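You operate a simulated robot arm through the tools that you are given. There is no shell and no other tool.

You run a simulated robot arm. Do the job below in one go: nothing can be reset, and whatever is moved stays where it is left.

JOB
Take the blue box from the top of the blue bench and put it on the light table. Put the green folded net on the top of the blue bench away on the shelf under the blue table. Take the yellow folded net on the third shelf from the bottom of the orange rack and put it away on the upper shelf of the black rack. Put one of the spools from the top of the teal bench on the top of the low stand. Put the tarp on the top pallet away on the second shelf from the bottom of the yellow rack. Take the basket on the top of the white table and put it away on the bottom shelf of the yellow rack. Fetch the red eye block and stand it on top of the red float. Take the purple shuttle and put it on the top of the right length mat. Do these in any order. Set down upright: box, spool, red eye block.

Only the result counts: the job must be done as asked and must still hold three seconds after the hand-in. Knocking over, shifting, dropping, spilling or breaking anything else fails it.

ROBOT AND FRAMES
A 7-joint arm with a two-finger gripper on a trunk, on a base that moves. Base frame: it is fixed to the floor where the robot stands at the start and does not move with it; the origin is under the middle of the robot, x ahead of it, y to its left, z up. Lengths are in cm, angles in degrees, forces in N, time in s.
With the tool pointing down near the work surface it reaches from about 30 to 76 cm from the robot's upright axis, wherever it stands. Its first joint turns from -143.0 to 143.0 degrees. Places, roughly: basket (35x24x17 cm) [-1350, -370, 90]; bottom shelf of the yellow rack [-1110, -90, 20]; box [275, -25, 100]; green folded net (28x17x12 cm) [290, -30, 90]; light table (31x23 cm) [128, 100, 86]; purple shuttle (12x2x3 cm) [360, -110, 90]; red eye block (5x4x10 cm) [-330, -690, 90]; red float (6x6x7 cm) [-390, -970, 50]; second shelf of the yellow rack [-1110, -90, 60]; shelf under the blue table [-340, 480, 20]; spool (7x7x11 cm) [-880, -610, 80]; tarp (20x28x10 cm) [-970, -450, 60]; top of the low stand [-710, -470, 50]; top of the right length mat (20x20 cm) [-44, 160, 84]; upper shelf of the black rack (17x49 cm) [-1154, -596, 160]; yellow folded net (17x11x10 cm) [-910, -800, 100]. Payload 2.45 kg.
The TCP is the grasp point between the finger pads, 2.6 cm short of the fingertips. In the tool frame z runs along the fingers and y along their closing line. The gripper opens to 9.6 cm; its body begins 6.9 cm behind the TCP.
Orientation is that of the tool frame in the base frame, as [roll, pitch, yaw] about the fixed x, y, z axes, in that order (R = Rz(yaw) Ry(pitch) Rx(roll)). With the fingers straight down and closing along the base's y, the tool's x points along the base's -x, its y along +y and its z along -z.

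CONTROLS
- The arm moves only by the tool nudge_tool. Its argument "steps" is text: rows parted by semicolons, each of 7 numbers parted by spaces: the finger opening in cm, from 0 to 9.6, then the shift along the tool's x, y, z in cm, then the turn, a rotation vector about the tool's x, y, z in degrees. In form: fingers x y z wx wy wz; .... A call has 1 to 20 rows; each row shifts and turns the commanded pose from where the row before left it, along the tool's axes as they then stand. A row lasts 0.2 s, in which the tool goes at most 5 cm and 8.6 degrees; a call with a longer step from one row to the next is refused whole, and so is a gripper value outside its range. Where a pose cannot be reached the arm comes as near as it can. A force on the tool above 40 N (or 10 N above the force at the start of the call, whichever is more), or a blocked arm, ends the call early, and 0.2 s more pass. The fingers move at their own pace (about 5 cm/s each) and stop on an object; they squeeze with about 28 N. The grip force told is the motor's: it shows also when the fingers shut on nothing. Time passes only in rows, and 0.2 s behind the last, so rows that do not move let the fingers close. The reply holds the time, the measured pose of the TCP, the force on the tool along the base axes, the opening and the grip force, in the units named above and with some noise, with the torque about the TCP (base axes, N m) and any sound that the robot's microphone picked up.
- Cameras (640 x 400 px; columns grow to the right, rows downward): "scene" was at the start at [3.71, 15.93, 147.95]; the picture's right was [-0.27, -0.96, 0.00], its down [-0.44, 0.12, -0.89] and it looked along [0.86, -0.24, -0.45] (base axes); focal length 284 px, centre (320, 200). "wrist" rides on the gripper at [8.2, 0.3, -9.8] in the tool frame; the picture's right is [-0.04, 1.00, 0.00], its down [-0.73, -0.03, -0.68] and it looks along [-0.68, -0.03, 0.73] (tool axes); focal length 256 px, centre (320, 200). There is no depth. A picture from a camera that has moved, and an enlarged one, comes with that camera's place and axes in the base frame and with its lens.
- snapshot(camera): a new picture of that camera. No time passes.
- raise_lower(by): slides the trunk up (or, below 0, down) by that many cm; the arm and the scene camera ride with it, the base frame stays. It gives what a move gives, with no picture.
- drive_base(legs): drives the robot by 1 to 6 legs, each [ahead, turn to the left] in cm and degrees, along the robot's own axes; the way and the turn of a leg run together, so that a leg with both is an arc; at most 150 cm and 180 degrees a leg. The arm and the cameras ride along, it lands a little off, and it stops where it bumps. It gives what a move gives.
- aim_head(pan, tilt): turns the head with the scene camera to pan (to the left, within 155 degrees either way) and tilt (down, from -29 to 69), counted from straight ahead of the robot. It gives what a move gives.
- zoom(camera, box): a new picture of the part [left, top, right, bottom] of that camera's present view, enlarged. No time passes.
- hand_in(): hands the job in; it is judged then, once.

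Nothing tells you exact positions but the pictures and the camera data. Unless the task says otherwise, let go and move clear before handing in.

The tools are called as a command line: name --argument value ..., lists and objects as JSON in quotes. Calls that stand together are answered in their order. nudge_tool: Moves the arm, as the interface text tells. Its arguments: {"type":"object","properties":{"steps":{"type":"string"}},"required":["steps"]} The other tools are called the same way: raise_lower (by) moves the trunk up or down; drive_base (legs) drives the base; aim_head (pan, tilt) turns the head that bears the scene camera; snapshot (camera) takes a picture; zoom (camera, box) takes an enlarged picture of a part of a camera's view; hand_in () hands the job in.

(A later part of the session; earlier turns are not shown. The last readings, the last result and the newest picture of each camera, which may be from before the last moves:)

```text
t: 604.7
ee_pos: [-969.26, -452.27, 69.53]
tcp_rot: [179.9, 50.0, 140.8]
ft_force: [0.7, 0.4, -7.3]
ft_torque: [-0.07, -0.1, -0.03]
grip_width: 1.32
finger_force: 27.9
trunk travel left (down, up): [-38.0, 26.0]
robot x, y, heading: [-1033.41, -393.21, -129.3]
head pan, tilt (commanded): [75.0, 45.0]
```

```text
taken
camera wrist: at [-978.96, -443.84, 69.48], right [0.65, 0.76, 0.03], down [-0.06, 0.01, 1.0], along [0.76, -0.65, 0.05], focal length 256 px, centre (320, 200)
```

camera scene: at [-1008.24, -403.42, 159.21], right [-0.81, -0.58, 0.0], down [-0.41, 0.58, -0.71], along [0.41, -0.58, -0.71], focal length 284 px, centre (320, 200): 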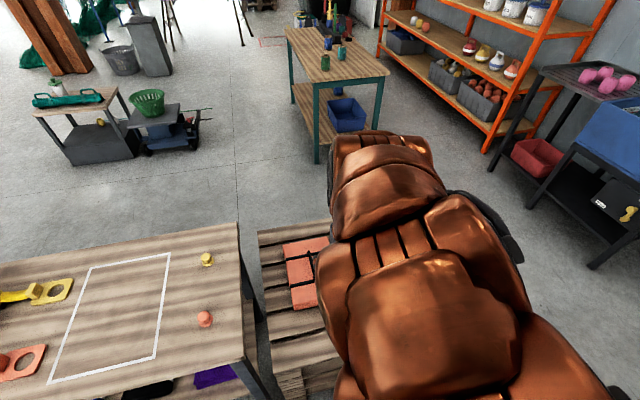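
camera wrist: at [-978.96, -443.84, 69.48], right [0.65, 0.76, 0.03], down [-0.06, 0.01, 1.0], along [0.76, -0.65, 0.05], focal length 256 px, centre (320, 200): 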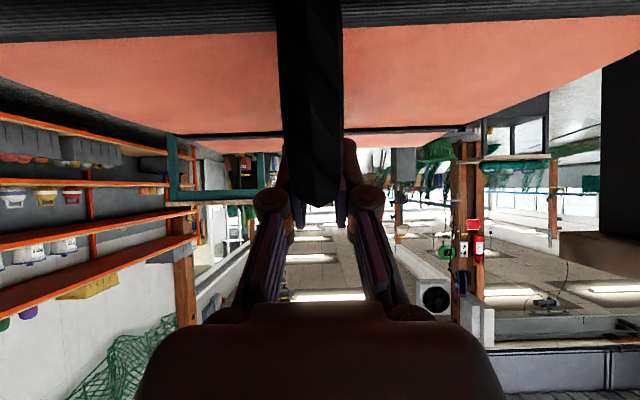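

The tarp is lifted, level, about 0.75 kg. Raising the trunk, retracting slightly and swinging it round to the front.

raise_lower --by 26

nudge_tool --steps "0.5 -3.06 0 -2.57 0 0 0; 0.5 -3.06 0 -2.57 0 0 0; 0.5 -3.06 0 -2.57 0 0 0; 0.5 2.57 0 -3.06 0 0 0; 0.5 2.57 0 -3.06 0 0 0; 0.5 2.57 0 -3.06 0 0 0; 0.5 2.57 0 -3.06 0 0 0; 0.5 2.57 0 -3.06 0 0 0; 0.5 0 0 0 0 0 0"

snapshot --camera "scene"

```text
t: 607.4
ee_pos: [-969.26, -452.28, 95.49]
tcp_rot: [180.0, 50.0, 140.8]
ft_force: [-0.3, -0.3, -7.0]
ft_torque: [-0.09, -0.05, 0.01]
grip_width: 1.27
finger_force: 27.8
trunk travel left (down, up): [-64.0, 0.0]
robot x, y, heading: [-1033.36, -393.48, -129.4]
head pan, tilt (commanded): [75.0, 45.0]
```

```text
t: 609.1
ee_pos: [-998.16, -454.61, 103.92]
tcp_rot: [-162.6, 39.0, 147.4]
ft_force: [1.5, -1.5, -7.0]
ft_torque: [-0.15, -0.02, 0.14]
grip_width: 1.32
finger_force: 27.8
trunk travel left (down, up): [-64.0, 0.0]
robot x, y, heading: [-1033.47, -393.16, -129.5]
head pan, tilt (commanded): [75.0, 45.0]
stopped in row 8: the arm was blocked; the commanded pose is now the measured one
```

```text
taken
camera scene: at [-1011.14, -407.49, 159.15], right [-0.81, -0.58, 0.0], down [-0.41, 0.58, -0.71], along [0.41, -0.57, -0.71], focal length 284 px, centre (320, 200)
```

scene: 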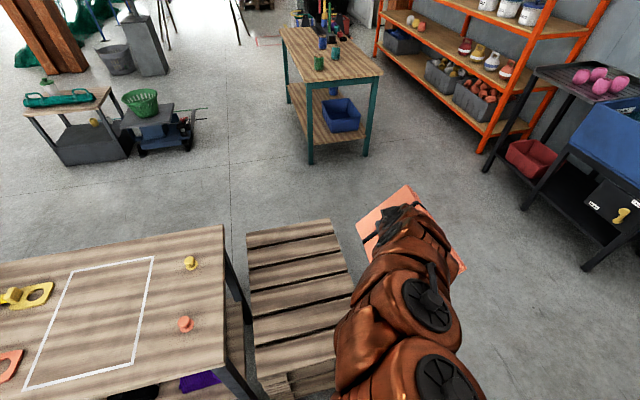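

The arm was blocked again: folding on this side brings it against the head mast. The tarp is still held; I'll move it outward to free the arm.

nudge_tool --steps "0.5 -2.75 -1.08 2.67 0 0 0; 0.5 -2.75 -1.08 2.67 0 0 0; 0.5 0 0 0 0 0 0"

snapshot --camera "scene"

snapshot --camera "wrist"

```text
t: 609.9
ee_pos: [-994.42, -461.54, 104.41]
tcp_rot: [-162.5, 39.1, 147.3]
ft_force: [-0.3, -0.2, 0.2]
ft_torque: [-0.01, 0.01, 0.03]
grip_width: 0.5
finger_force: 0.1
trunk travel left (down, up): [-64.0, 0.0]
robot x, y, heading: [-1034.09, -393.23, -129.6]
head pan, tilt (commanded): [75.0, 45.0]
```

```text
taken
camera scene: at [-1011.5, -407.45, 159.2], right [-0.81, -0.58, 0.0], down [-0.41, 0.58, -0.71], along [0.41, -0.58, -0.71], focal length 284 px, centre (320, 200)
```

scene: 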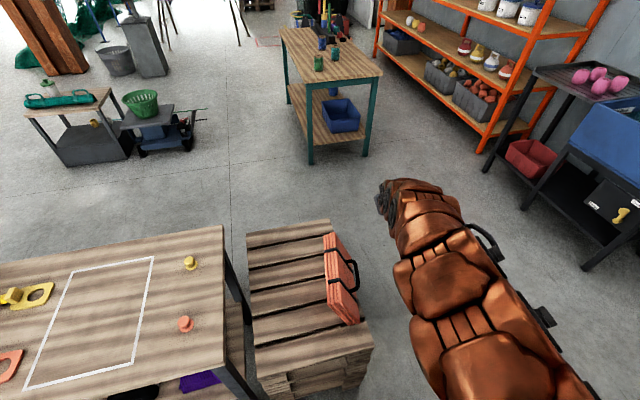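

```text
taken
camera wrist: at [-1002.85, -452.15, 106.28], right [0.7, 0.68, -0.21], down [0.22, 0.07, 0.97], along [0.68, -0.73, -0.11], focal length 256 px, centre (320, 200)
```

wrist: 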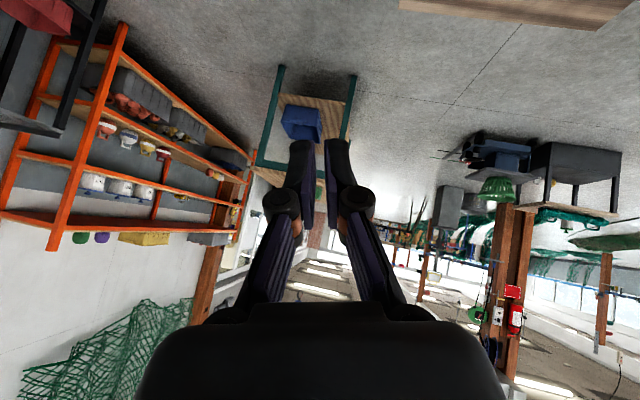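

The tarp slipped off and landed standing on its edge on the pallet. I'll inspect it closely before touching it again.

zoom --camera "scene" --box '[230, 200, 400, 330]'

aim_head --pan 90 --tilt 55

snapshot --camera "scene"

```text
3.08 times, centred on (315, 265) of scene
camera zoom: at [-1011.5, -407.45, 159.2], right [-0.81, -0.58, 0.0], down [-0.41, 0.58, -0.71], along [0.41, -0.58, -0.71], focal length 872 px, centre (335, 0)
```

zoom: 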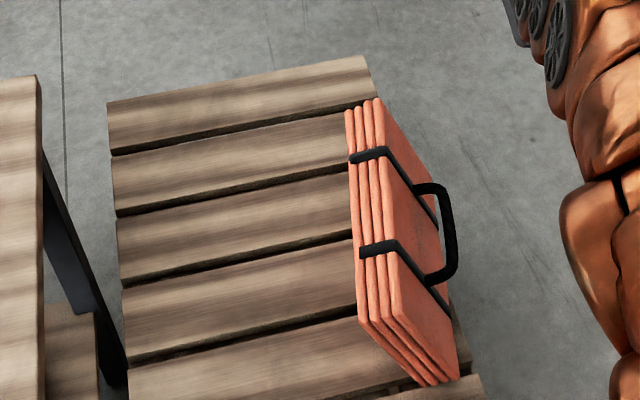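

```text
t: 610.7
ee_pos: [-994.41, -461.52, 104.31]
tcp_rot: [-162.5, 39.2, 147.4]
ft_force: [0.1, 0.0, -0.4]
ft_torque: [-0.02, 0.02, 0.01]
grip_width: 0.5
finger_force: 0.1
trunk travel left (down, up): [-64.0, 0.0]
robot x, y, heading: [-1033.34, -393.35, -129.5]
head pan, tilt (commanded): [90.0, 55.0]
```

```text
taken
camera scene: at [-1010.67, -405.39, 157.87], right [-0.64, -0.77, 0.0], down [-0.63, 0.52, -0.57], along [0.44, -0.37, -0.82], focal length 284 px, centre (320, 200)
```

scene: 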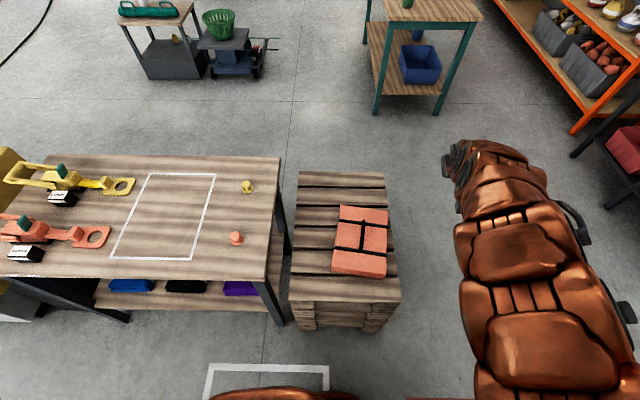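

It has now settled flat on the pallet. I'll zoom in to verify.

zoom --camera "scene" --box '[280, 160, 420, 300]'

```text
2.86 times, centred on (350, 230) of scene
camera zoom: at [-1010.67, -405.39, 157.87], right [-0.64, -0.77, 0.0], down [-0.63, 0.52, -0.57], along [0.44, -0.37, -0.82], focal length 810 px, centre (234, 114)
```

zoom: 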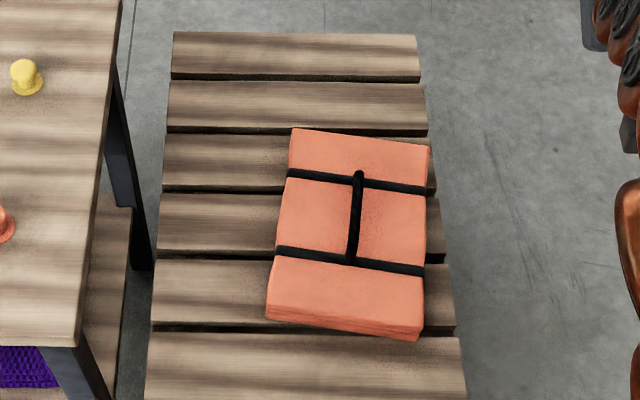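

The tarp lies flat with its handle up, and even nearer than before. I'll re-level the tool, lower the trunk, and bring the gripper over the handle again.

nudge_tool --steps "6 0 0 0 -3.3 0.48 6.5; 6 0 0 0 -3.3 0.48 6.5; 6 0 0 0 0 0 0"

nudge_tool --steps "6 -0.25 4.15 -0.4 0 0 0; 6 -0.25 4.15 -0.4 0 0 0; 6 -0.25 4.15 -0.4 0 0 0; 6 -0.25 4.15 -0.4 0 0 0; 6 0 0 0 0 0 0"

raise_lower --by -26

snapshot --camera "wrist"

```text
t: 611.5
ee_pos: [-994.59, -461.62, 104.19]
tcp_rot: [-180.0, 40.3, 130.4]
ft_force: [0.4, -0.7, -0.4]
ft_torque: [-0.02, 0.02, 0.01]
grip_width: 5.98
finger_force: 0.2
trunk travel left (down, up): [-64.0, 0.0]
robot x, y, heading: [-1033.52, -393.35, -129.7]
head pan, tilt (commanded): [90.0, 55.0]
```

```text
t: 612.7
ee_pos: [-982.03, -450.66, 105.96]
tcp_rot: [-180.0, 40.3, 130.5]
ft_force: [0.0, 0.1, -0.1]
ft_torque: [-0.01, 0.0, -0.02]
grip_width: 6.0
finger_force: 0.0
trunk travel left (down, up): [-64.0, 0.0]
robot x, y, heading: [-1033.62, -393.52, -129.6]
head pan, tilt (commanded): [90.0, 55.0]
```

```text
t: 615.4
ee_pos: [-982.0, -450.68, 80.02]
tcp_rot: [-179.9, 40.2, 130.5]
ft_force: [1.0, 0.1, -0.4]
ft_torque: [0.03, -0.01, 0.0]
grip_width: 5.98
finger_force: 0.0
trunk travel left (down, up): [-38.0, 26.0]
robot x, y, heading: [-1033.27, -393.44, -129.6]
head pan, tilt (commanded): [90.0, 55.0]
```

```text
taken
camera wrist: at [-989.88, -440.78, 82.22], right [0.78, 0.62, 0.03], down [0.06, -0.11, 0.99], along [0.62, -0.77, -0.12], focal length 256 px, centre (320, 200)
```

wrist: 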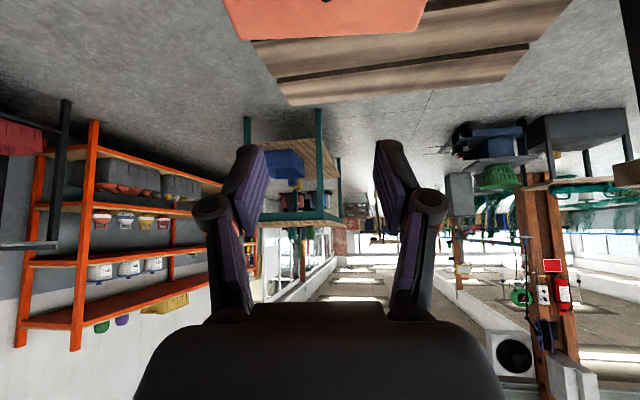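

nudge_tool --steps "6 2.57 0 3.06 0 0 0; 6 2.57 0 3.06 0 0 0; 6 0 0 0 0 0 0"

snapshot --camera "wrist"

```text
t: 616.1
ee_pos: [-981.93, -450.65, 72.11]
tcp_rot: [-179.9, 40.3, 130.5]
ft_force: [0.6, 0.3, -0.4]
ft_torque: [0.0, -0.02, 0.0]
grip_width: 6.01
finger_force: 0.0
trunk travel left (down, up): [-38.0, 26.0]
robot x, y, heading: [-1033.44, -393.6, -129.7]
head pan, tilt (commanded): [90.0, 55.0]
```

```text
taken
camera wrist: at [-989.87, -440.81, 74.34], right [0.78, 0.63, 0.03], down [0.06, -0.11, 0.99], along [0.62, -0.77, -0.12], focal length 256 px, centre (320, 200)
```

wrist: 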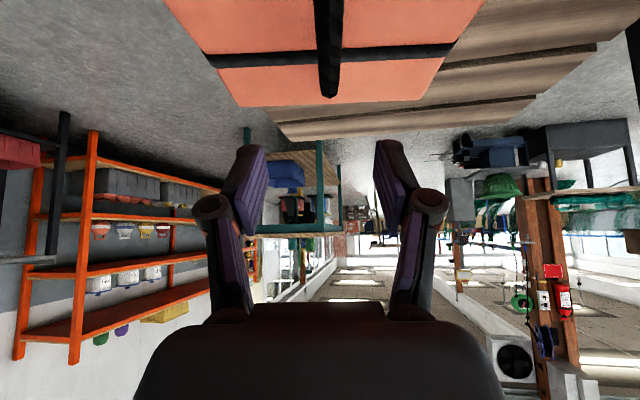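

nudge_tool --steps "6 1.4 0.25 3.0 0 0 0; 6 1.4 0.25 3.0 0 0 0; 6 0 0 0 0 0 0"

snapshot --camera "wrist"

```text
t: 617.0
ee_pos: [-980.47, -451.66, 65.77]
tcp_rot: [-180.0, 40.3, 130.5]
ft_force: [-0.3, -0.6, 0.1]
ft_torque: [-0.01, 0.01, 0.02]
grip_width: 6.02
finger_force: 0.0
trunk travel left (down, up): [-38.0, 26.0]
robot x, y, heading: [-1033.32, -393.18, -129.8]
head pan, tilt (commanded): [90.0, 55.0]
```

```text
taken
camera wrist: at [-988.25, -441.78, 67.92], right [0.78, 0.62, 0.03], down [0.06, -0.11, 0.99], along [0.62, -0.77, -0.12], focal length 256 px, centre (320, 200)
```

wrist: 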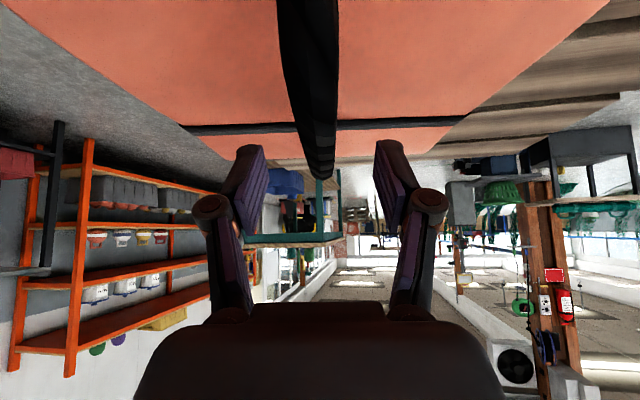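

nudge_tool --steps "6 1.03 -0.1 1.22 0 0 0; 6 0 0 0 0 0 0; 4 0 0 0 0 0 0; 2 0 0 0 0 0 0; 0.5 0 0 0 0 0 0; 0.5 0 0 0 0 0 0; 0.5 0 0 0 0 0 0; 0.5 0 0 0 0 0 0"

nudge_tool --steps "0.5 -0.64 0 -0.77 0 0 0; 0.5 -1.29 0 -1.53 0 0 0; 0.5 -1.29 0 -1.53 0 0 0; 0.5 0 0 0 0 0 0; 0.5 0 0 0 0 0 0"

snapshot --camera "wrist"

```text
t: 618.8
ee_pos: [-980.45, -451.67, 64.08]
tcp_rot: [-179.9, 40.3, 130.5]
ft_force: [1.9, 1.5, 0.0]
ft_torque: [-0.03, 0.0, 0.06]
grip_width: 1.25
finger_force: 28.5
trunk travel left (down, up): [-38.0, 26.0]
robot x, y, heading: [-1033.74, -393.68, -129.4]
head pan, tilt (commanded): [90.0, 55.0]
```

```text
t: 620.0
ee_pos: [-980.56, -451.72, 68.89]
tcp_rot: [-179.9, 40.2, 130.5]
ft_force: [-0.4, -0.5, -8.0]
ft_torque: [-0.12, -0.09, 0.0]
grip_width: 1.23
finger_force: 28.2
trunk travel left (down, up): [-38.0, 26.0]
robot x, y, heading: [-1033.58, -393.11, -129.5]
head pan, tilt (commanded): [90.0, 55.0]
```

```text
taken
camera wrist: at [-988.37, -441.87, 71.14], right [0.78, 0.62, 0.03], down [0.06, -0.11, 0.99], along [0.62, -0.77, -0.12], focal length 256 px, centre (320, 200)
```

wrist: 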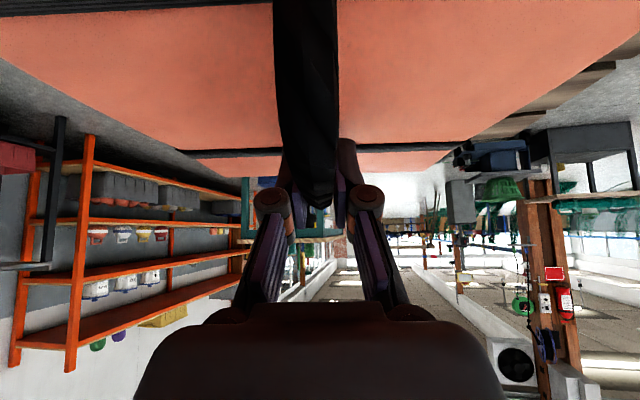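

Re-gripped and lifted. Raising the trunk and swinging to the front at full radius without retracting.

raise_lower --by 26

nudge_tool --steps "0.5 0.11 -4.8 -0.1 2.26 0 2.67; 0.5 0.11 -4.8 -0.1 2.26 0 2.67; 0.5 0.11 -4.8 -0.1 2.26 0 2.67; 0.5 0.11 -4.8 -0.1 2.26 0 2.67; 0.5 0.11 -4.8 -0.1 2.26 0 2.67; 0.5 0.11 -4.8 -0.1 2.26 0 2.67; 0.5 0 0 0 0 0 0"

```text
t: 622.6
ee_pos: [-980.52, -451.72, 95.07]
tcp_rot: [-179.9, 40.2, 130.5]
ft_force: [0.0, -0.2, -8.4]
ft_torque: [-0.14, -0.07, -0.02]
grip_width: 1.22
finger_force: 28.0
trunk travel left (down, up): [-64.0, 0.0]
robot x, y, heading: [-1033.69, -393.37, -129.7]
head pan, tilt (commanded): [90.0, 55.0]
```

```text
t: 624.2
ee_pos: [-1005.38, -465.91, 95.05]
tcp_rot: [179.9, 40.2, 109.4]
ft_force: [-0.4, -0.8, -7.1]
ft_torque: [-0.13, -0.07, 0.0]
grip_width: 1.26
finger_force: 28.1
trunk travel left (down, up): [-64.0, 0.0]
robot x, y, heading: [-1033.08, -392.98, -129.5]
head pan, tilt (commanded): [90.0, 55.0]
```

nudge_tool --steps "0.5 0.11 -4.8 -0.1 2.26 0 2.67; 0.5 0.11 -4.8 -0.1 2.26 0 2.67; 0.5 0.11 -4.8 -0.1 2.26 0 2.67; 0.5 0.11 -4.8 -0.1 2.26 0 2.67; 0.5 0.11 -4.8 -0.1 2.26 0 2.67; 0.5 0.11 -4.8 -0.1 2.26 0 2.67; 0.5 0.11 -4.8 -0.1 2.26 0 2.67; 0.5 0.11 -4.8 -0.1 2.26 0 2.67; 0.5 0 0 0 0 0 0"

nudge_tool --steps "0.5 0.11 -4.8 -0.1 2.26 0 2.67; 0.5 0.11 -4.8 -0.1 2.26 0 2.67; 0.5 0.11 -4.8 -0.1 2.26 0 2.67; 0.5 0.11 -4.8 -0.1 2.26 0 2.67; 0.5 0.11 -4.8 -0.1 2.26 0 2.67; 0.5 0.11 -4.8 -0.1 2.26 0 2.67; 0.5 0.11 -4.8 -0.1 2.26 0 2.67; 0.5 0.11 -4.8 -0.1 2.26 0 2.67; 0.5 0.11 -4.8 -0.1 2.26 0 2.67; 0.5 0 0 0 0 0 0"

aim_head --pan 0 --tilt 35

snapshot --camera "scene"

```text
t: 626.2
ee_pos: [-1043.22, -469.5, 95.01]
tcp_rot: [180.0, 40.2, 81.4]
ft_force: [-0.8, 0.1, -7.3]
ft_torque: [-0.17, -0.01, 0.0]
grip_width: 1.25
finger_force: 28.1
trunk travel left (down, up): [-64.0, 0.0]
robot x, y, heading: [-1033.01, -393.16, -129.6]
head pan, tilt (commanded): [90.0, 55.0]
```

```text
t: 628.4
ee_pos: [-1082.23, -451.97, 95.15]
tcp_rot: [179.9, 40.3, 49.9]
ft_force: [-0.3, -0.1, -8.4]
ft_torque: [-0.11, 0.07, -0.04]
grip_width: 1.27
finger_force: 27.4
trunk travel left (down, up): [-64.0, 0.0]
robot x, y, heading: [-1033.7, -392.61, -129.6]
head pan, tilt (commanded): [90.0, 55.0]
```

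```text
t: 630.1
ee_pos: [-1082.27, -452.0, 95.22]
tcp_rot: [179.9, 40.3, 50.0]
ft_force: [0.0, 0.0, -8.4]
ft_torque: [-0.12, 0.06, 0.0]
grip_width: 1.27
finger_force: 28.2
trunk travel left (down, up): [-64.0, 0.0]
robot x, y, heading: [-1033.36, -393.65, -129.3]
head pan, tilt (commanded): [0.0, 35.0]
```

```text
taken
camera scene: at [-1021.9, -407.62, 160.69], right [-0.77, 0.64, 0.0], down [0.36, 0.44, -0.82], along [-0.52, -0.63, -0.57], focal length 284 px, centre (320, 200)
```

scene: 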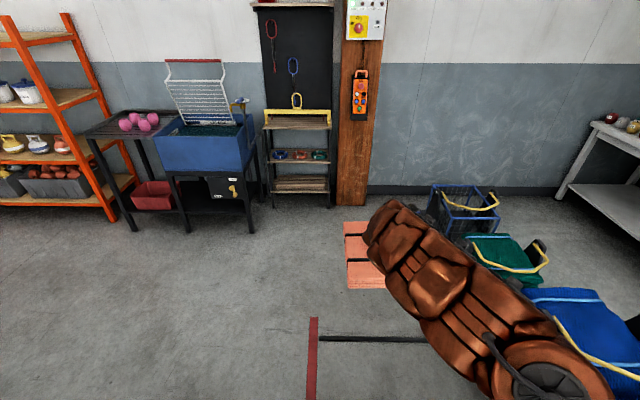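

nudge_tool --steps "0.5 -2.57 0 -3.06 0 0 0; 0.5 -2.57 0 -3.06 0 0 0; 0.5 -2.57 0 -3.06 0 0 0; 0.5 -2.57 0 -3.06 0 0 0; 0.5 0 0 0 0 0 0"

nudge_tool --steps "0.5 3.06 0 -2.57 0 0 0; 0.5 3.06 0 -2.57 0 0 0; 0.5 3.06 0 -2.57 0 0 0; 0.5 0 0 0 0 0 0"

```text
t: 631.3
ee_pos: [-1082.12, -451.99, 111.15]
tcp_rot: [-180.0, 40.4, 50.0]
ft_force: [-0.1, -0.8, -8.1]
ft_torque: [-0.13, 0.08, -0.02]
grip_width: 1.26
finger_force: 28.1
trunk travel left (down, up): [-64.0, 0.0]
robot x, y, heading: [-1033.45, -393.57, -129.5]
head pan, tilt (commanded): [0.0, 35.0]
```

```text
t: 632.3
ee_pos: [-1074.3, -442.8, 111.08]
tcp_rot: [179.9, 40.3, 50.0]
ft_force: [-0.2, -0.2, -7.1]
ft_torque: [-0.11, 0.08, 0.02]
grip_width: 1.29
finger_force: 28.0
trunk travel left (down, up): [-64.0, 0.0]
robot x, y, heading: [-1033.62, -393.32, -129.5]
head pan, tilt (commanded): [0.0, 35.0]
```

The tarp is held in front. I'll reverse out of the lane and go back round to the yellow rack's corridor.

drive_base --legs '[[-150, 0], [-142, 0]]'

drive_base --legs '[[0, 74], [-141, 0]]'

aim_head --pan -60 --tilt 25

snapshot --camera "scene"

```text
t: 646.4
ee_pos: [-888.6, -216.99, 110.91]
tcp_rot: [-179.9, 40.2, 50.4]
ft_force: [-0.3, -0.3, -7.0]
ft_torque: [-0.1, 0.07, 0.04]
grip_width: 1.25
finger_force: 28.5
trunk travel left (down, up): [-64.0, 0.0]
robot x, y, heading: [-847.68, -167.0, -129.2]
head pan, tilt (commanded): [0.0, 35.0]
```

```text
t: 656.6
ee_pos: [-891.4, -104.23, 110.9]
tcp_rot: [180.0, 40.3, 124.1]
ft_force: [-0.6, -0.2, -7.8]
ft_torque: [-0.11, -0.07, -0.04]
grip_width: 1.26
finger_force: 28.7
trunk travel left (down, up): [-64.0, 0.0]
robot x, y, heading: [-927.89, -51.4, -55.2]
head pan, tilt (commanded): [0.0, 35.0]
```

```text
t: 657.9
ee_pos: [-891.46, -104.18, 111.03]
tcp_rot: [180.0, 40.1, 124.1]
ft_force: [0.3, 0.1, -7.8]
ft_torque: [-0.1, -0.09, 0.03]
grip_width: 1.28
finger_force: 27.6
trunk travel left (down, up): [-64.0, 0.0]
robot x, y, heading: [-928.11, -51.31, -55.5]
head pan, tilt (commanded): [-60.0, 25.0]
```

```text
taken
camera scene: at [-919.78, -44.93, 162.27], right [-0.9, 0.43, 0.0], down [0.18, 0.38, -0.91], along [-0.39, -0.82, -0.42], focal length 284 px, centre (320, 200)
```

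scene: 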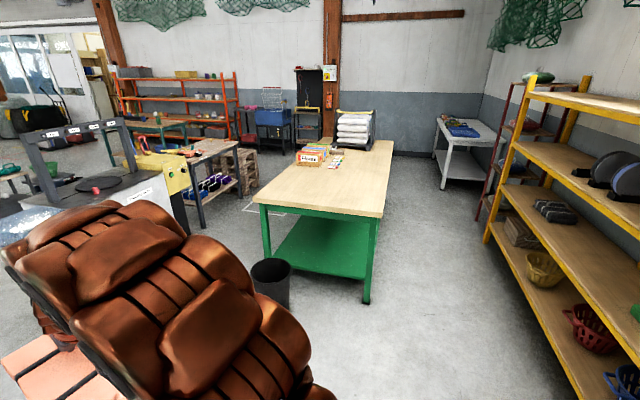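

drive_base --legs '[[0, -94.9]]'

drive_base --legs '[[134, 0], [0, 21]]'

aim_head --pan -70 --tilt 45

snapshot --camera "scene"

```text
t: 662.3
ee_pos: [-983.88, -82.86, 111.03]
tcp_rot: [-179.9, 40.2, 29.1]
ft_force: [0.7, 0.0, -8.0]
ft_torque: [-0.04, 0.12, 0.02]
grip_width: 1.27
finger_force: 28.1
trunk travel left (down, up): [-64.0, 0.0]
robot x, y, heading: [-927.81, -51.15, -150.3]
head pan, tilt (commanded): [-60.0, 25.0]
```

```text
t: 670.1
ee_pos: [-1084.36, -166.55, 111.11]
tcp_rot: [180.0, 40.2, 50.1]
ft_force: [0.9, 0.2, -7.8]
ft_torque: [-0.1, 0.08, -0.02]
grip_width: 1.25
finger_force: 28.3
trunk travel left (down, up): [-64.0, 0.0]
robot x, y, heading: [-1043.07, -116.95, -129.1]
head pan, tilt (commanded): [-60.0, 25.0]
```

```text
t: 670.9
ee_pos: [-1084.45, -166.62, 111.01]
tcp_rot: [179.9, 40.2, 50.1]
ft_force: [-0.2, -0.4, -8.0]
ft_torque: [-0.07, 0.08, 0.0]
grip_width: 1.27
finger_force: 28.7
trunk travel left (down, up): [-64.0, 0.0]
robot x, y, heading: [-1043.26, -116.63, -129.2]
head pan, tilt (commanded): [-70.0, 45.0]
```

```text
taken
camera scene: at [-1034.06, -121.69, 159.22], right [0.33, 0.94, 0.0], down [0.67, -0.23, -0.71], along [-0.67, 0.23, -0.71], focal length 284 px, centre (320, 200)
```

scene: 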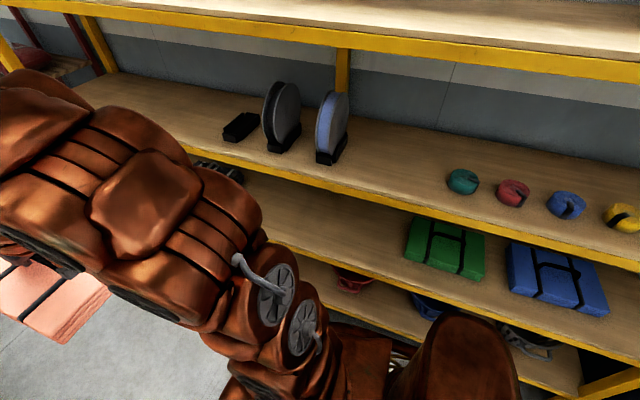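

I'm back in the rack corridor. I'll extend and tilt the tool slightly at the front, lower the trunk, then swing the tarp toward the second shelf at full radius.

nudge_tool --steps "0.5 -3.06 0 2.57 0 0 0; 0.5 -3.06 0 2.57 0 0 0; 0.5 -0.6 0 0.5 0 -6 0; 0.5 0 0 0 0 -6 0; 0.5 0 0 0 0 0 0"

raise_lower --by -37

nudge_tool --steps "0.5 0.1 -4.8 -0.12 2.92 0 2.28; 0.5 0.1 -4.8 -0.12 2.92 0 2.28; 0.5 0.1 -4.8 -0.12 2.92 0 2.28; 0.5 0.1 -4.8 -0.12 2.92 0 2.28; 0.5 0.1 -4.8 -0.12 2.92 0 2.28; 0.5 0.1 -4.8 -0.12 2.92 0 2.28; 0.5 0 0 0 0 0 0"

snapshot --camera "scene"

snapshot --camera "wrist"

```text
t: 672.1
ee_pos: [-1090.06, -173.34, 110.96]
tcp_rot: [180.0, 52.4, 50.1]
ft_force: [-0.2, 0.2, -8.5]
ft_torque: [0.01, 0.03, 0.01]
grip_width: 1.26
finger_force: 28.7
trunk travel left (down, up): [-64.0, 0.0]
robot x, y, heading: [-1043.7, -116.97, -129.3]
head pan, tilt (commanded): [-70.0, 45.0]
```

```text
t: 675.7
ee_pos: [-1089.96, -173.18, 74.02]
tcp_rot: [179.9, 52.2, 50.1]
ft_force: [0.5, -0.5, -8.6]
ft_torque: [-0.02, 0.04, 0.04]
grip_width: 1.27
finger_force: 28.4
trunk travel left (down, up): [-27.0, 37.0]
robot x, y, heading: [-1043.29, -117.04, -129.4]
head pan, tilt (commanded): [-70.0, 45.0]
```

```text
t: 677.3
ee_pos: [-1108.0, -150.85, 74.04]
tcp_rot: [179.9, 52.2, 27.8]
ft_force: [1.1, -0.2, -7.7]
ft_torque: [0.01, -0.03, 0.0]
grip_width: 1.28
finger_force: 27.8
trunk travel left (down, up): [-27.0, 37.0]
robot x, y, heading: [-1043.15, -116.68, -129.2]
head pan, tilt (commanded): [-70.0, 45.0]
```

```text
taken
camera scene: at [-1034.07, -121.66, 122.21], right [0.33, 0.94, 0.0], down [0.67, -0.23, -0.71], along [-0.67, 0.23, -0.71], focal length 284 px, centre (320, 200)
```

scene: 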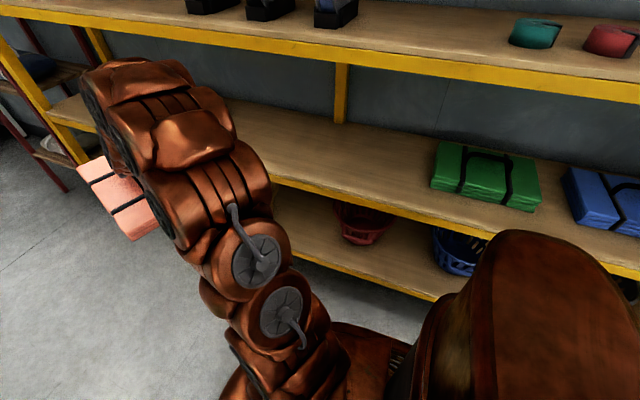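

```text
taken
camera wrist: at [-1096.52, -145.14, 73.61], right [0.45, -0.89, 0.03], down [0.06, 0.07, 1.0], along [-0.89, -0.44, 0.09], focal length 256 px, centre (320, 200)
```

wrist: 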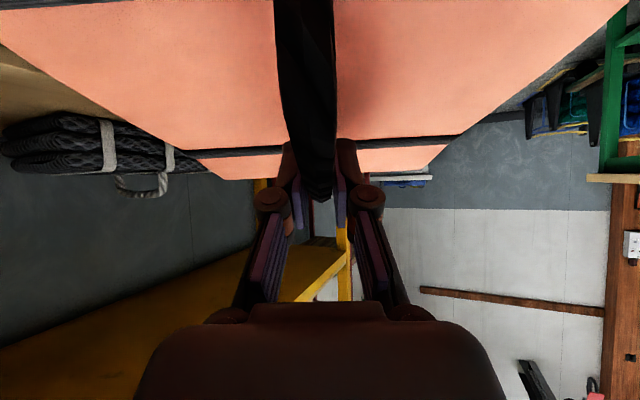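

The approach is fine but the elbow is high. I'll trade trunk height for arm height (arm up 20, trunk down 20) to flatten the forearm before entering the shelf.

nudge_tool --steps "0.5 -3.15 0 -2.45 0 0 0; 0.5 -3.15 0 -2.45 0 0 0; 0.5 -3.15 0 -2.45 0 0 0; 0.5 -3.15 0 -2.45 0 0 0; 0.5 -3.15 0 -2.45 0 0 0; 0.5 0 0 0 0 0 0"

raise_lower --by -20.5

snapshot --camera "scene"

snapshot --camera "wrist"

```text
t: 678.7
ee_pos: [-1107.95, -151.05, 94.11]
tcp_rot: [179.8, 52.1, 27.7]
ft_force: [-0.2, -0.3, -8.3]
ft_torque: [0.0, -0.02, 0.0]
grip_width: 1.26
finger_force: 28.0
trunk travel left (down, up): [-27.0, 37.0]
robot x, y, heading: [-1043.66, -116.97, -129.3]
head pan, tilt (commanded): [-70.0, 45.0]
```

```text
t: 680.9
ee_pos: [-1108.0, -151.07, 73.54]
tcp_rot: [179.8, 52.1, 27.8]
ft_force: [-1.0, -0.1, -8.0]
ft_torque: [0.0, -0.01, 0.01]
grip_width: 1.25
finger_force: 27.4
trunk travel left (down, up): [-6.5, 57.5]
robot x, y, heading: [-1043.17, -117.26, -129.5]
head pan, tilt (commanded): [-70.0, 45.0]
```

```text
taken
camera scene: at [-1034.07, -121.66, 101.72], right [0.33, 0.94, 0.0], down [0.67, -0.23, -0.71], along [-0.67, 0.23, -0.71], focal length 284 px, centre (320, 200)
```

scene: 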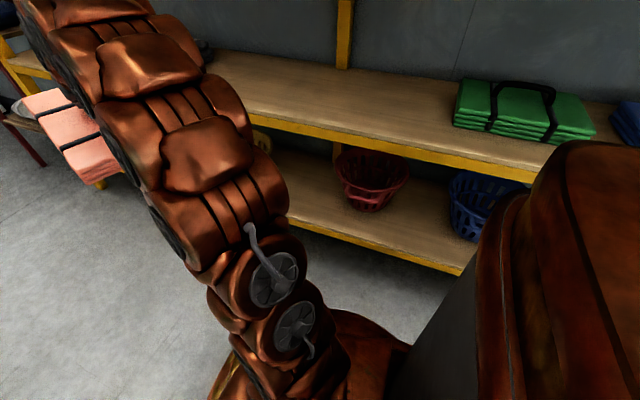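

```text
taken
camera wrist: at [-1096.47, -145.3, 73.0], right [0.45, -0.89, 0.03], down [0.06, 0.07, 1.0], along [-0.89, -0.44, 0.09], focal length 256 px, centre (320, 200)
```

wrist: 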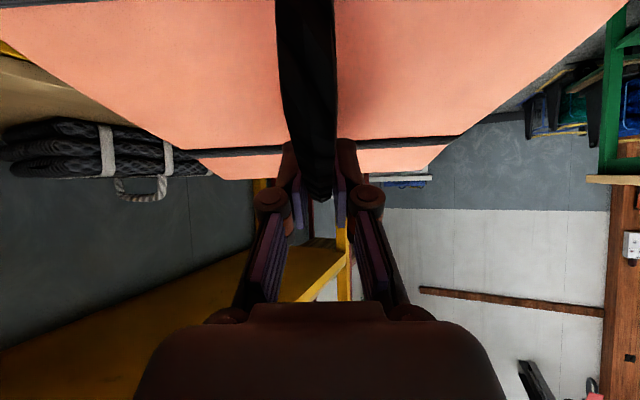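

aim_head --pan -50 --tilt 20

snapshot --camera "scene"

```text
t: 681.8
ee_pos: [-1107.95, -151.0, 73.49]
tcp_rot: [179.7, 52.2, 27.7]
ft_force: [0.2, -0.4, -7.8]
ft_torque: [-0.03, 0.01, 0.0]
grip_width: 1.26
finger_force: 27.9
trunk travel left (down, up): [-6.5, 57.5]
robot x, y, heading: [-1043.46, -116.96, -128.9]
head pan, tilt (commanded): [-50.0, 20.0]
```

```text
taken
camera scene: at [-1035.7, -124.45, 105.57], right [-0.01, 1.0, 0.0], down [0.34, 0.0, -0.94], along [-0.94, -0.01, -0.34], focal length 284 px, centre (320, 200)
```

scene: 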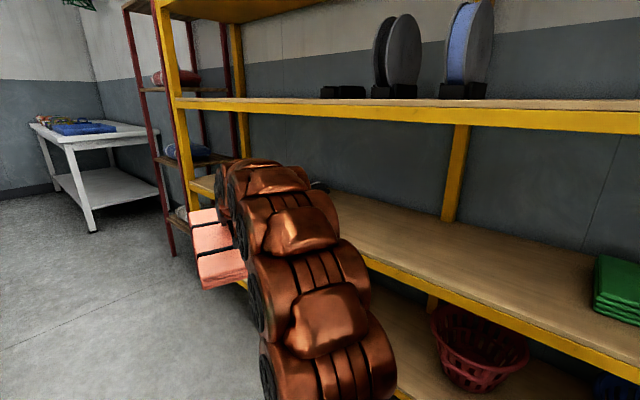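

The arm now stays well below the third shelf. Continuing the swing toward the shelf.

nudge_tool --steps "0.5 0.1 -4.8 -0.12 2.92 0 2.28; 0.5 0.1 -4.8 -0.12 2.92 0 2.28; 0.5 0.1 -4.8 -0.12 2.92 0 2.28; 0.5 0.1 -4.8 -0.12 2.92 0 2.28; 0.5 0 0 0 0 0 0"

snapshot --camera "scene"

snapshot --camera "wrist"

```text
t: 683.0
ee_pos: [-1114.73, -133.05, 73.41]
tcp_rot: [179.7, 52.1, 13.0]
ft_force: [-0.7, 0.1, -7.3]
ft_torque: [-0.07, 0.0, -0.01]
grip_width: 1.31
finger_force: 28.1
trunk travel left (down, up): [-6.5, 57.5]
robot x, y, heading: [-1043.63, -116.86, -129.4]
head pan, tilt (commanded): [-50.0, 20.0]
```

```text
taken
camera scene: at [-1035.71, -124.45, 105.58], right [-0.01, 1.0, 0.0], down [0.34, 0.0, -0.94], along [-0.94, -0.01, -0.34], focal length 284 px, centre (320, 200)
```

scene: 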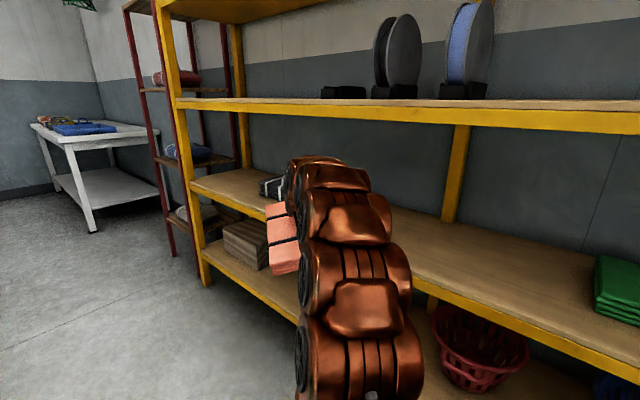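

```text
taken
camera wrist: at [-1102.23, -130.42, 72.89], right [0.2, -0.98, 0.03], down [0.08, 0.05, 1.0], along [-0.98, -0.2, 0.08], focal length 256 px, centre (320, 200)
```

wrist: 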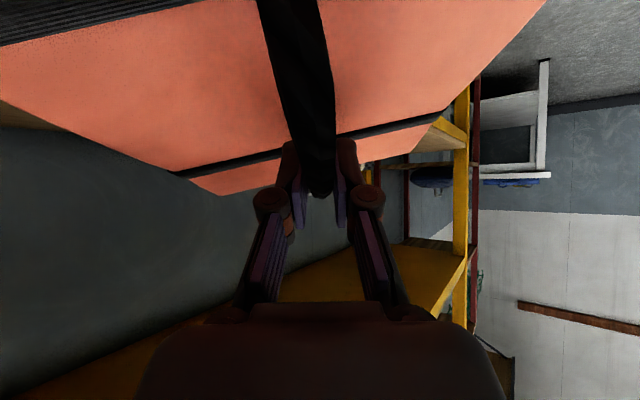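

The tarp seems to have twisted slightly in the grip. I'll look closer before continuing.

zoom --camera "scene" --box '[180, 140, 440, 303]'

```text
2.45 times, centred on (310, 222) of scene
camera zoom: at [-1035.71, -124.45, 105.58], right [-0.01, 1.0, 0.0], down [0.34, 0.0, -0.94], along [-0.94, -0.01, -0.34], focal length 696 px, centre (344, 147)
```

zoom: 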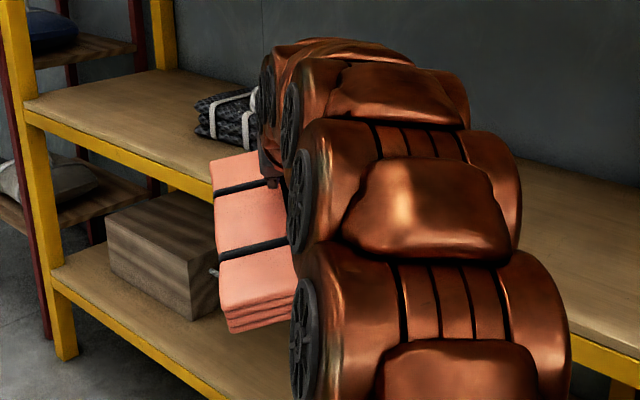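

The tarp rolled a bit, probably brushing the shelf lip. I'll raise it 3.5 cm and roll the tool to level it.

nudge_tool --steps "0.5 -2.76 0 -2.14 0 0 0; 0.5 0 0 0 -4 0 5.1; 0.5 0 0 0 -4 0 5.1; 0.5 0 0 0 0 0 0"

snapshot --camera "wrist"

zoom --camera "scene" --box '[180, 120, 440, 283]'

```text
t: 684.0
ee_pos: [-1114.67, -133.27, 76.84]
tcp_rot: [159.1, 50.2, -3.2]
ft_force: [-0.5, -0.4, -7.9]
ft_torque: [0.02, -0.03, -0.03]
grip_width: 1.28
finger_force: 28.4
trunk travel left (down, up): [-6.5, 57.5]
robot x, y, heading: [-1043.42, -116.92, -129.3]
head pan, tilt (commanded): [-50.0, 20.0]
```

```text
taken
camera wrist: at [-1102.13, -130.52, 76.49], right [0.2, -0.95, 0.26], down [0.03, 0.27, 0.96], along [-0.98, -0.18, 0.08], focal length 256 px, centre (320, 200)
```

wrist: 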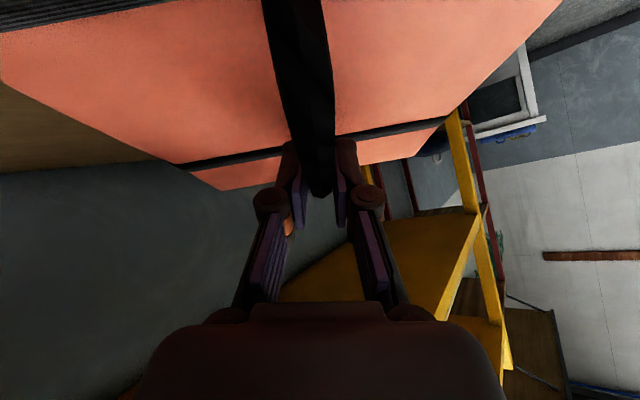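

```text
2.45 times, centred on (310, 202) of scene
camera zoom: at [-1035.71, -124.45, 105.58], right [-0.01, 1.0, 0.0], down [0.34, 0.0, -0.94], along [-0.94, -0.01, -0.34], focal length 696 px, centre (344, 196)
```

zoom: 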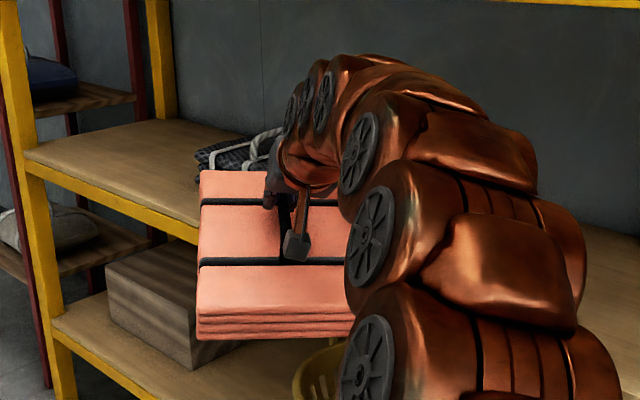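

Level again. I'll continue in small moves, combining translation and a yaw to square it with the shelf.

nudge_tool --steps "0.5 -0.14 -3.8 -1.27 0 0 0; 0.5 -0.14 -3.8 -1.27 0 0 0; 0.5 -0.14 -3.8 -1.27 0 0 0; 0.5 0 0 0 0 0 0"

nudge_tool --steps "0.5 0 0 0 4.6 -1.37 3.59; 0.5 0 0 0 4.6 -1.37 3.59; 0.5 0 0 0 4.6 -1.37 3.59; 0.5 0 0 0 0 0 0"

snapshot --camera "wrist"

snapshot --camera "scene"

```text
t: 685.0
ee_pos: [-1114.74, -121.08, 76.85]
tcp_rot: [159.1, 50.3, -3.1]
ft_force: [0.0, 0.2, -7.2]
ft_torque: [-0.07, -0.02, -0.02]
grip_width: 1.27
finger_force: 28.1
trunk travel left (down, up): [-6.5, 57.5]
robot x, y, heading: [-1043.62, -116.96, -129.5]
head pan, tilt (commanded): [-50.0, 20.0]
```

```text
t: 686.0
ee_pos: [-1114.71, -121.2, 76.86]
tcp_rot: [159.0, 50.3, -21.3]
ft_force: [0.5, 0.2, -8.3]
ft_torque: [-0.03, 0.01, 0.02]
grip_width: 1.29
finger_force: 28.3
trunk travel left (down, up): [-6.5, 57.5]
robot x, y, heading: [-1043.47, -116.74, -129.1]
head pan, tilt (commanded): [-50.0, 20.0]
```

```text
taken
camera wrist: at [-1101.93, -122.51, 76.47], right [-0.11, -0.96, 0.26], down [0.11, 0.25, 0.96], along [-0.99, 0.13, 0.08], focal length 256 px, centre (320, 200)
```

wrist: 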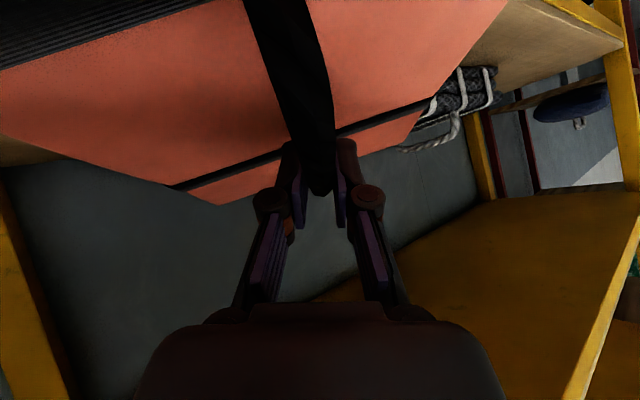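

```text
taken
camera scene: at [-1035.71, -124.44, 105.58], right [-0.01, 1.0, 0.0], down [0.34, 0.0, -0.94], along [-0.94, -0.01, -0.34], focal length 284 px, centre (320, 200)
```

scene: 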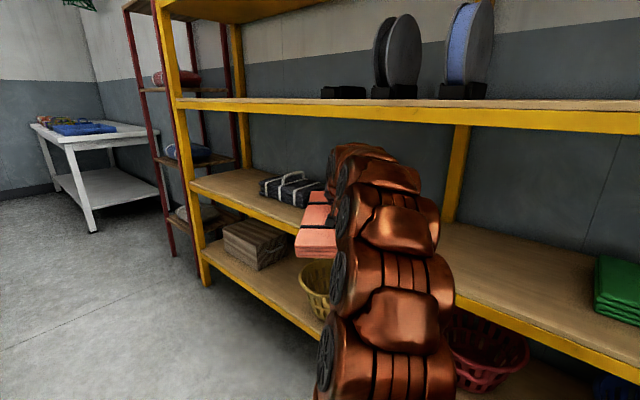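

The tarp is level in the world (the camera itself is rolled). Continuing inward.

nudge_tool --steps "0.5 -0.96 -3.66 -0.17 0 0 0; 0.5 -0.96 -3.66 -0.17 0 0 0; 0.5 -0.96 -3.66 -0.17 0 0 0; 0.5 0 0 0 0 0 0"

snapshot --camera "scene"

snapshot --camera "wrist"

```text
t: 687.0
ee_pos: [-1115.13, -109.65, 76.89]
tcp_rot: [159.0, 50.3, -21.3]
ft_force: [0.2, -1.8, 0.2]
ft_torque: [-0.18, -0.91, -0.2]
grip_width: 1.34
finger_force: 28.2
trunk travel left (down, up): [-6.5, 57.5]
robot x, y, heading: [-1043.19, -117.24, -129.1]
head pan, tilt (commanded): [-50.0, 20.0]
```

```text
taken
camera scene: at [-1035.69, -124.44, 105.59], right [-0.01, 1.0, 0.0], down [0.34, 0.0, -0.94], along [-0.94, -0.01, -0.34], focal length 284 px, centre (320, 200)
```

scene: 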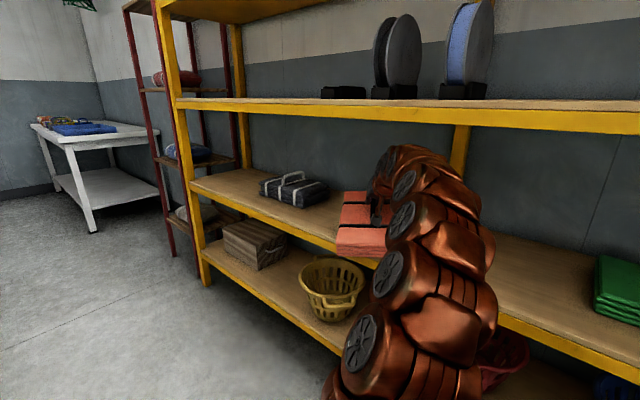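

```text
taken
camera wrist: at [-1102.3, -111.08, 76.57], right [-0.1, -0.96, 0.26], down [0.11, 0.25, 0.96], along [-0.99, 0.13, 0.08], focal length 256 px, centre (320, 200)
```

wrist: 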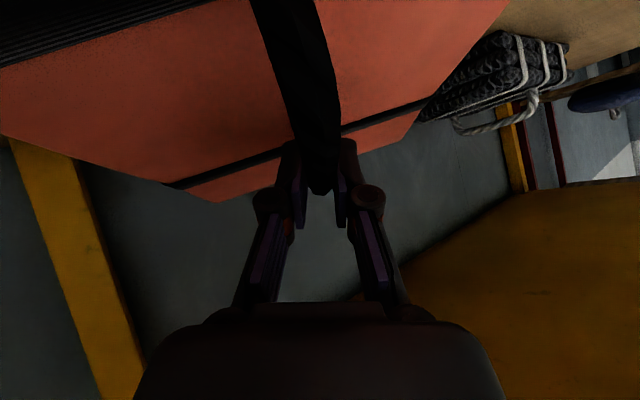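

The tarp's near end is touching the front beam. I'll raise 2 cm and continue the last 11 cm.

nudge_tool --steps "0.5 -1.54 0.46 -1.2 0 0 0; 0.5 -0.9 -3.7 -0.2 0 0 0; 0.5 -0.9 -3.7 -0.2 0 0 0; 0.5 0 0 0 0 0 0"

snapshot --camera "scene"

snapshot --camera "wrist"

```text
t: 688.0
ee_pos: [-1115.28, -102.08, 78.89]
tcp_rot: [159.2, 50.2, -21.1]
ft_force: [-0.1, -0.1, -8.3]
ft_torque: [0.01, 0.02, 0.03]
grip_width: 1.29
finger_force: 28.3
trunk travel left (down, up): [-6.5, 57.5]
robot x, y, heading: [-1043.52, -117.28, -129.3]
head pan, tilt (commanded): [-50.0, 20.0]
```

```text
taken
camera scene: at [-1035.71, -124.43, 105.58], right [-0.01, 1.0, 0.0], down [0.34, 0.0, -0.94], along [-0.94, -0.01, -0.34], focal length 284 px, centre (320, 200)
```

scene: 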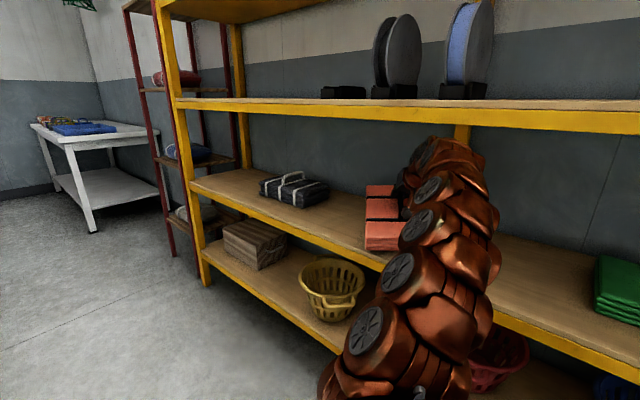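

```text
taken
camera wrist: at [-1102.46, -103.44, 78.49], right [-0.1, -0.96, 0.26], down [0.11, 0.25, 0.96], along [-0.99, 0.13, 0.08], focal length 256 px, centre (320, 200)
```

wrist: 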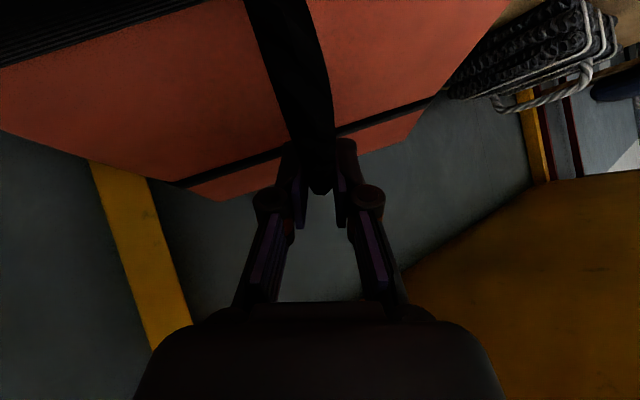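

Free and almost in place. I'll square it up with the shelf and go 6 cm deeper.

nudge_tool --steps "0.5 0 0 0 4.6 -1.37 3.59; 0.5 0 0 0 4.6 -1.37 3.59; 0.5 0 0 0 4.6 -1.37 3.59; 0.5 0 0 0 4.6 -1.37 3.59; 0.5 0 0 0 0 0 0"

nudge_tool --steps "0.5 -1.9 -0.53 2.25 0 0 0; 0.5 -1.9 -0.53 2.25 0 0 0; 0.5 0 0 0 0 0 0"

snapshot --camera "scene"

snapshot --camera "wrist"

```text
t: 689.2
ee_pos: [-1115.2, -102.13, 78.87]
tcp_rot: [159.0, 50.2, -45.2]
ft_force: [-0.1, -1.0, -8.4]
ft_torque: [-0.01, 0.03, -0.01]
grip_width: 1.32
finger_force: 28.0
trunk travel left (down, up): [-6.5, 57.5]
robot x, y, heading: [-1043.77, -116.79, -129.3]
head pan, tilt (commanded): [-50.0, 20.0]
```

```text
t: 690.0
ee_pos: [-1119.86, -98.44, 78.94]
tcp_rot: [159.0, 50.3, -45.1]
ft_force: [7.6, -9.7, -7.0]
ft_torque: [-0.44, -0.39, -0.68]
grip_width: 1.36
finger_force: 28.1
trunk travel left (down, up): [-6.5, 57.5]
robot x, y, heading: [-1043.64, -116.49, -129.1]
head pan, tilt (commanded): [-50.0, 20.0]
```

```text
taken
camera scene: at [-1035.68, -124.46, 105.58], right [-0.01, 1.0, 0.0], down [0.34, 0.0, -0.94], along [-0.94, -0.01, -0.34], focal length 284 px, centre (320, 200)
```

scene: 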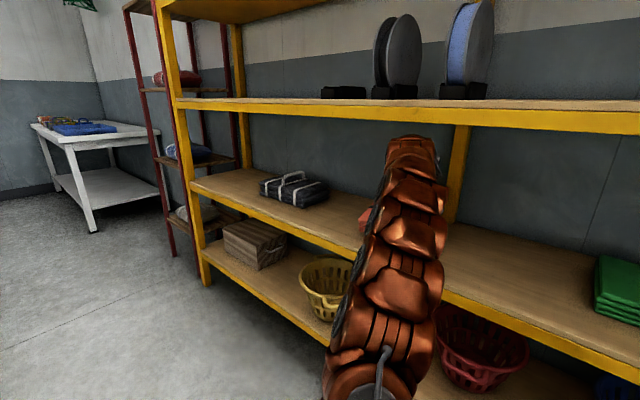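

```text
taken
camera wrist: at [-1108.79, -104.81, 78.48], right [-0.48, -0.83, 0.26], down [0.2, 0.18, 0.96], along [-0.85, 0.52, 0.08], focal length 256 px, centre (320, 200)
```

wrist: 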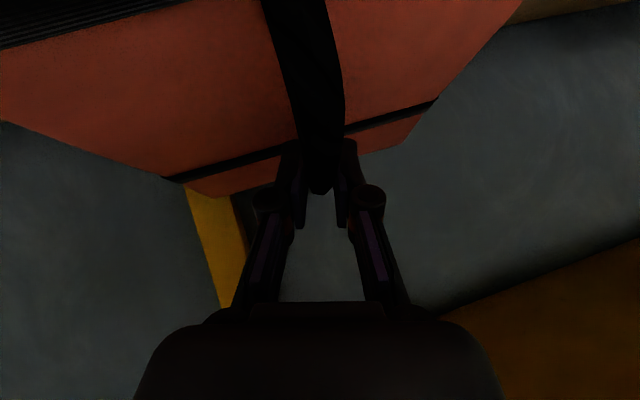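

The tarp's far end just touched the back of the rack, so it fits exactly. I'll back off 1.5 cm and lower it.

nudge_tool --steps "0.5 0.95 0.26 -1.13 0 0 0; 0.5 0 0 0 0 0 0"

nudge_tool --steps "0.5 1.15 -0.34 0.9 0 0 0; 0.5 1.15 -0.34 0.9 0 0 0; 0.5 0 0 0 0 0 0"

nudge_tool --steps "0.5 1.15 -0.34 0.9 0 0 0; 0.5 0 0 0 0 0 0"

```text
t: 690.6
ee_pos: [-1118.68, -99.19, 78.87]
tcp_rot: [158.9, 50.1, -45.1]
ft_force: [0.2, 0.2, -7.3]
ft_torque: [0.01, 0.0, 0.02]
grip_width: 1.25
finger_force: 27.9
trunk travel left (down, up): [-6.5, 57.5]
robot x, y, heading: [-1043.63, -116.72, -129.3]
head pan, tilt (commanded): [-50.0, 20.0]
```

```text
t: 691.4
ee_pos: [-1118.64, -99.13, 75.81]
tcp_rot: [158.8, 50.3, -45.3]
ft_force: [-3.0, 1.0, -0.3]
ft_torque: [-0.43, -0.65, -0.15]
grip_width: 1.33
finger_force: 28.3
trunk travel left (down, up): [-6.5, 57.5]
robot x, y, heading: [-1043.45, -116.68, -129.0]
head pan, tilt (commanded): [-50.0, 20.0]
```

```text
t: 692.0
ee_pos: [-1118.76, -99.25, 74.23]
tcp_rot: [159.1, 50.1, -45.1]
ft_force: [-1.1, -0.7, -6.2]
ft_torque: [-0.07, -0.02, -0.07]
grip_width: 1.34
finger_force: 27.8
trunk travel left (down, up): [-6.5, 57.5]
robot x, y, heading: [-1043.25, -116.88, -128.9]
head pan, tilt (commanded): [-50.0, 20.0]
```

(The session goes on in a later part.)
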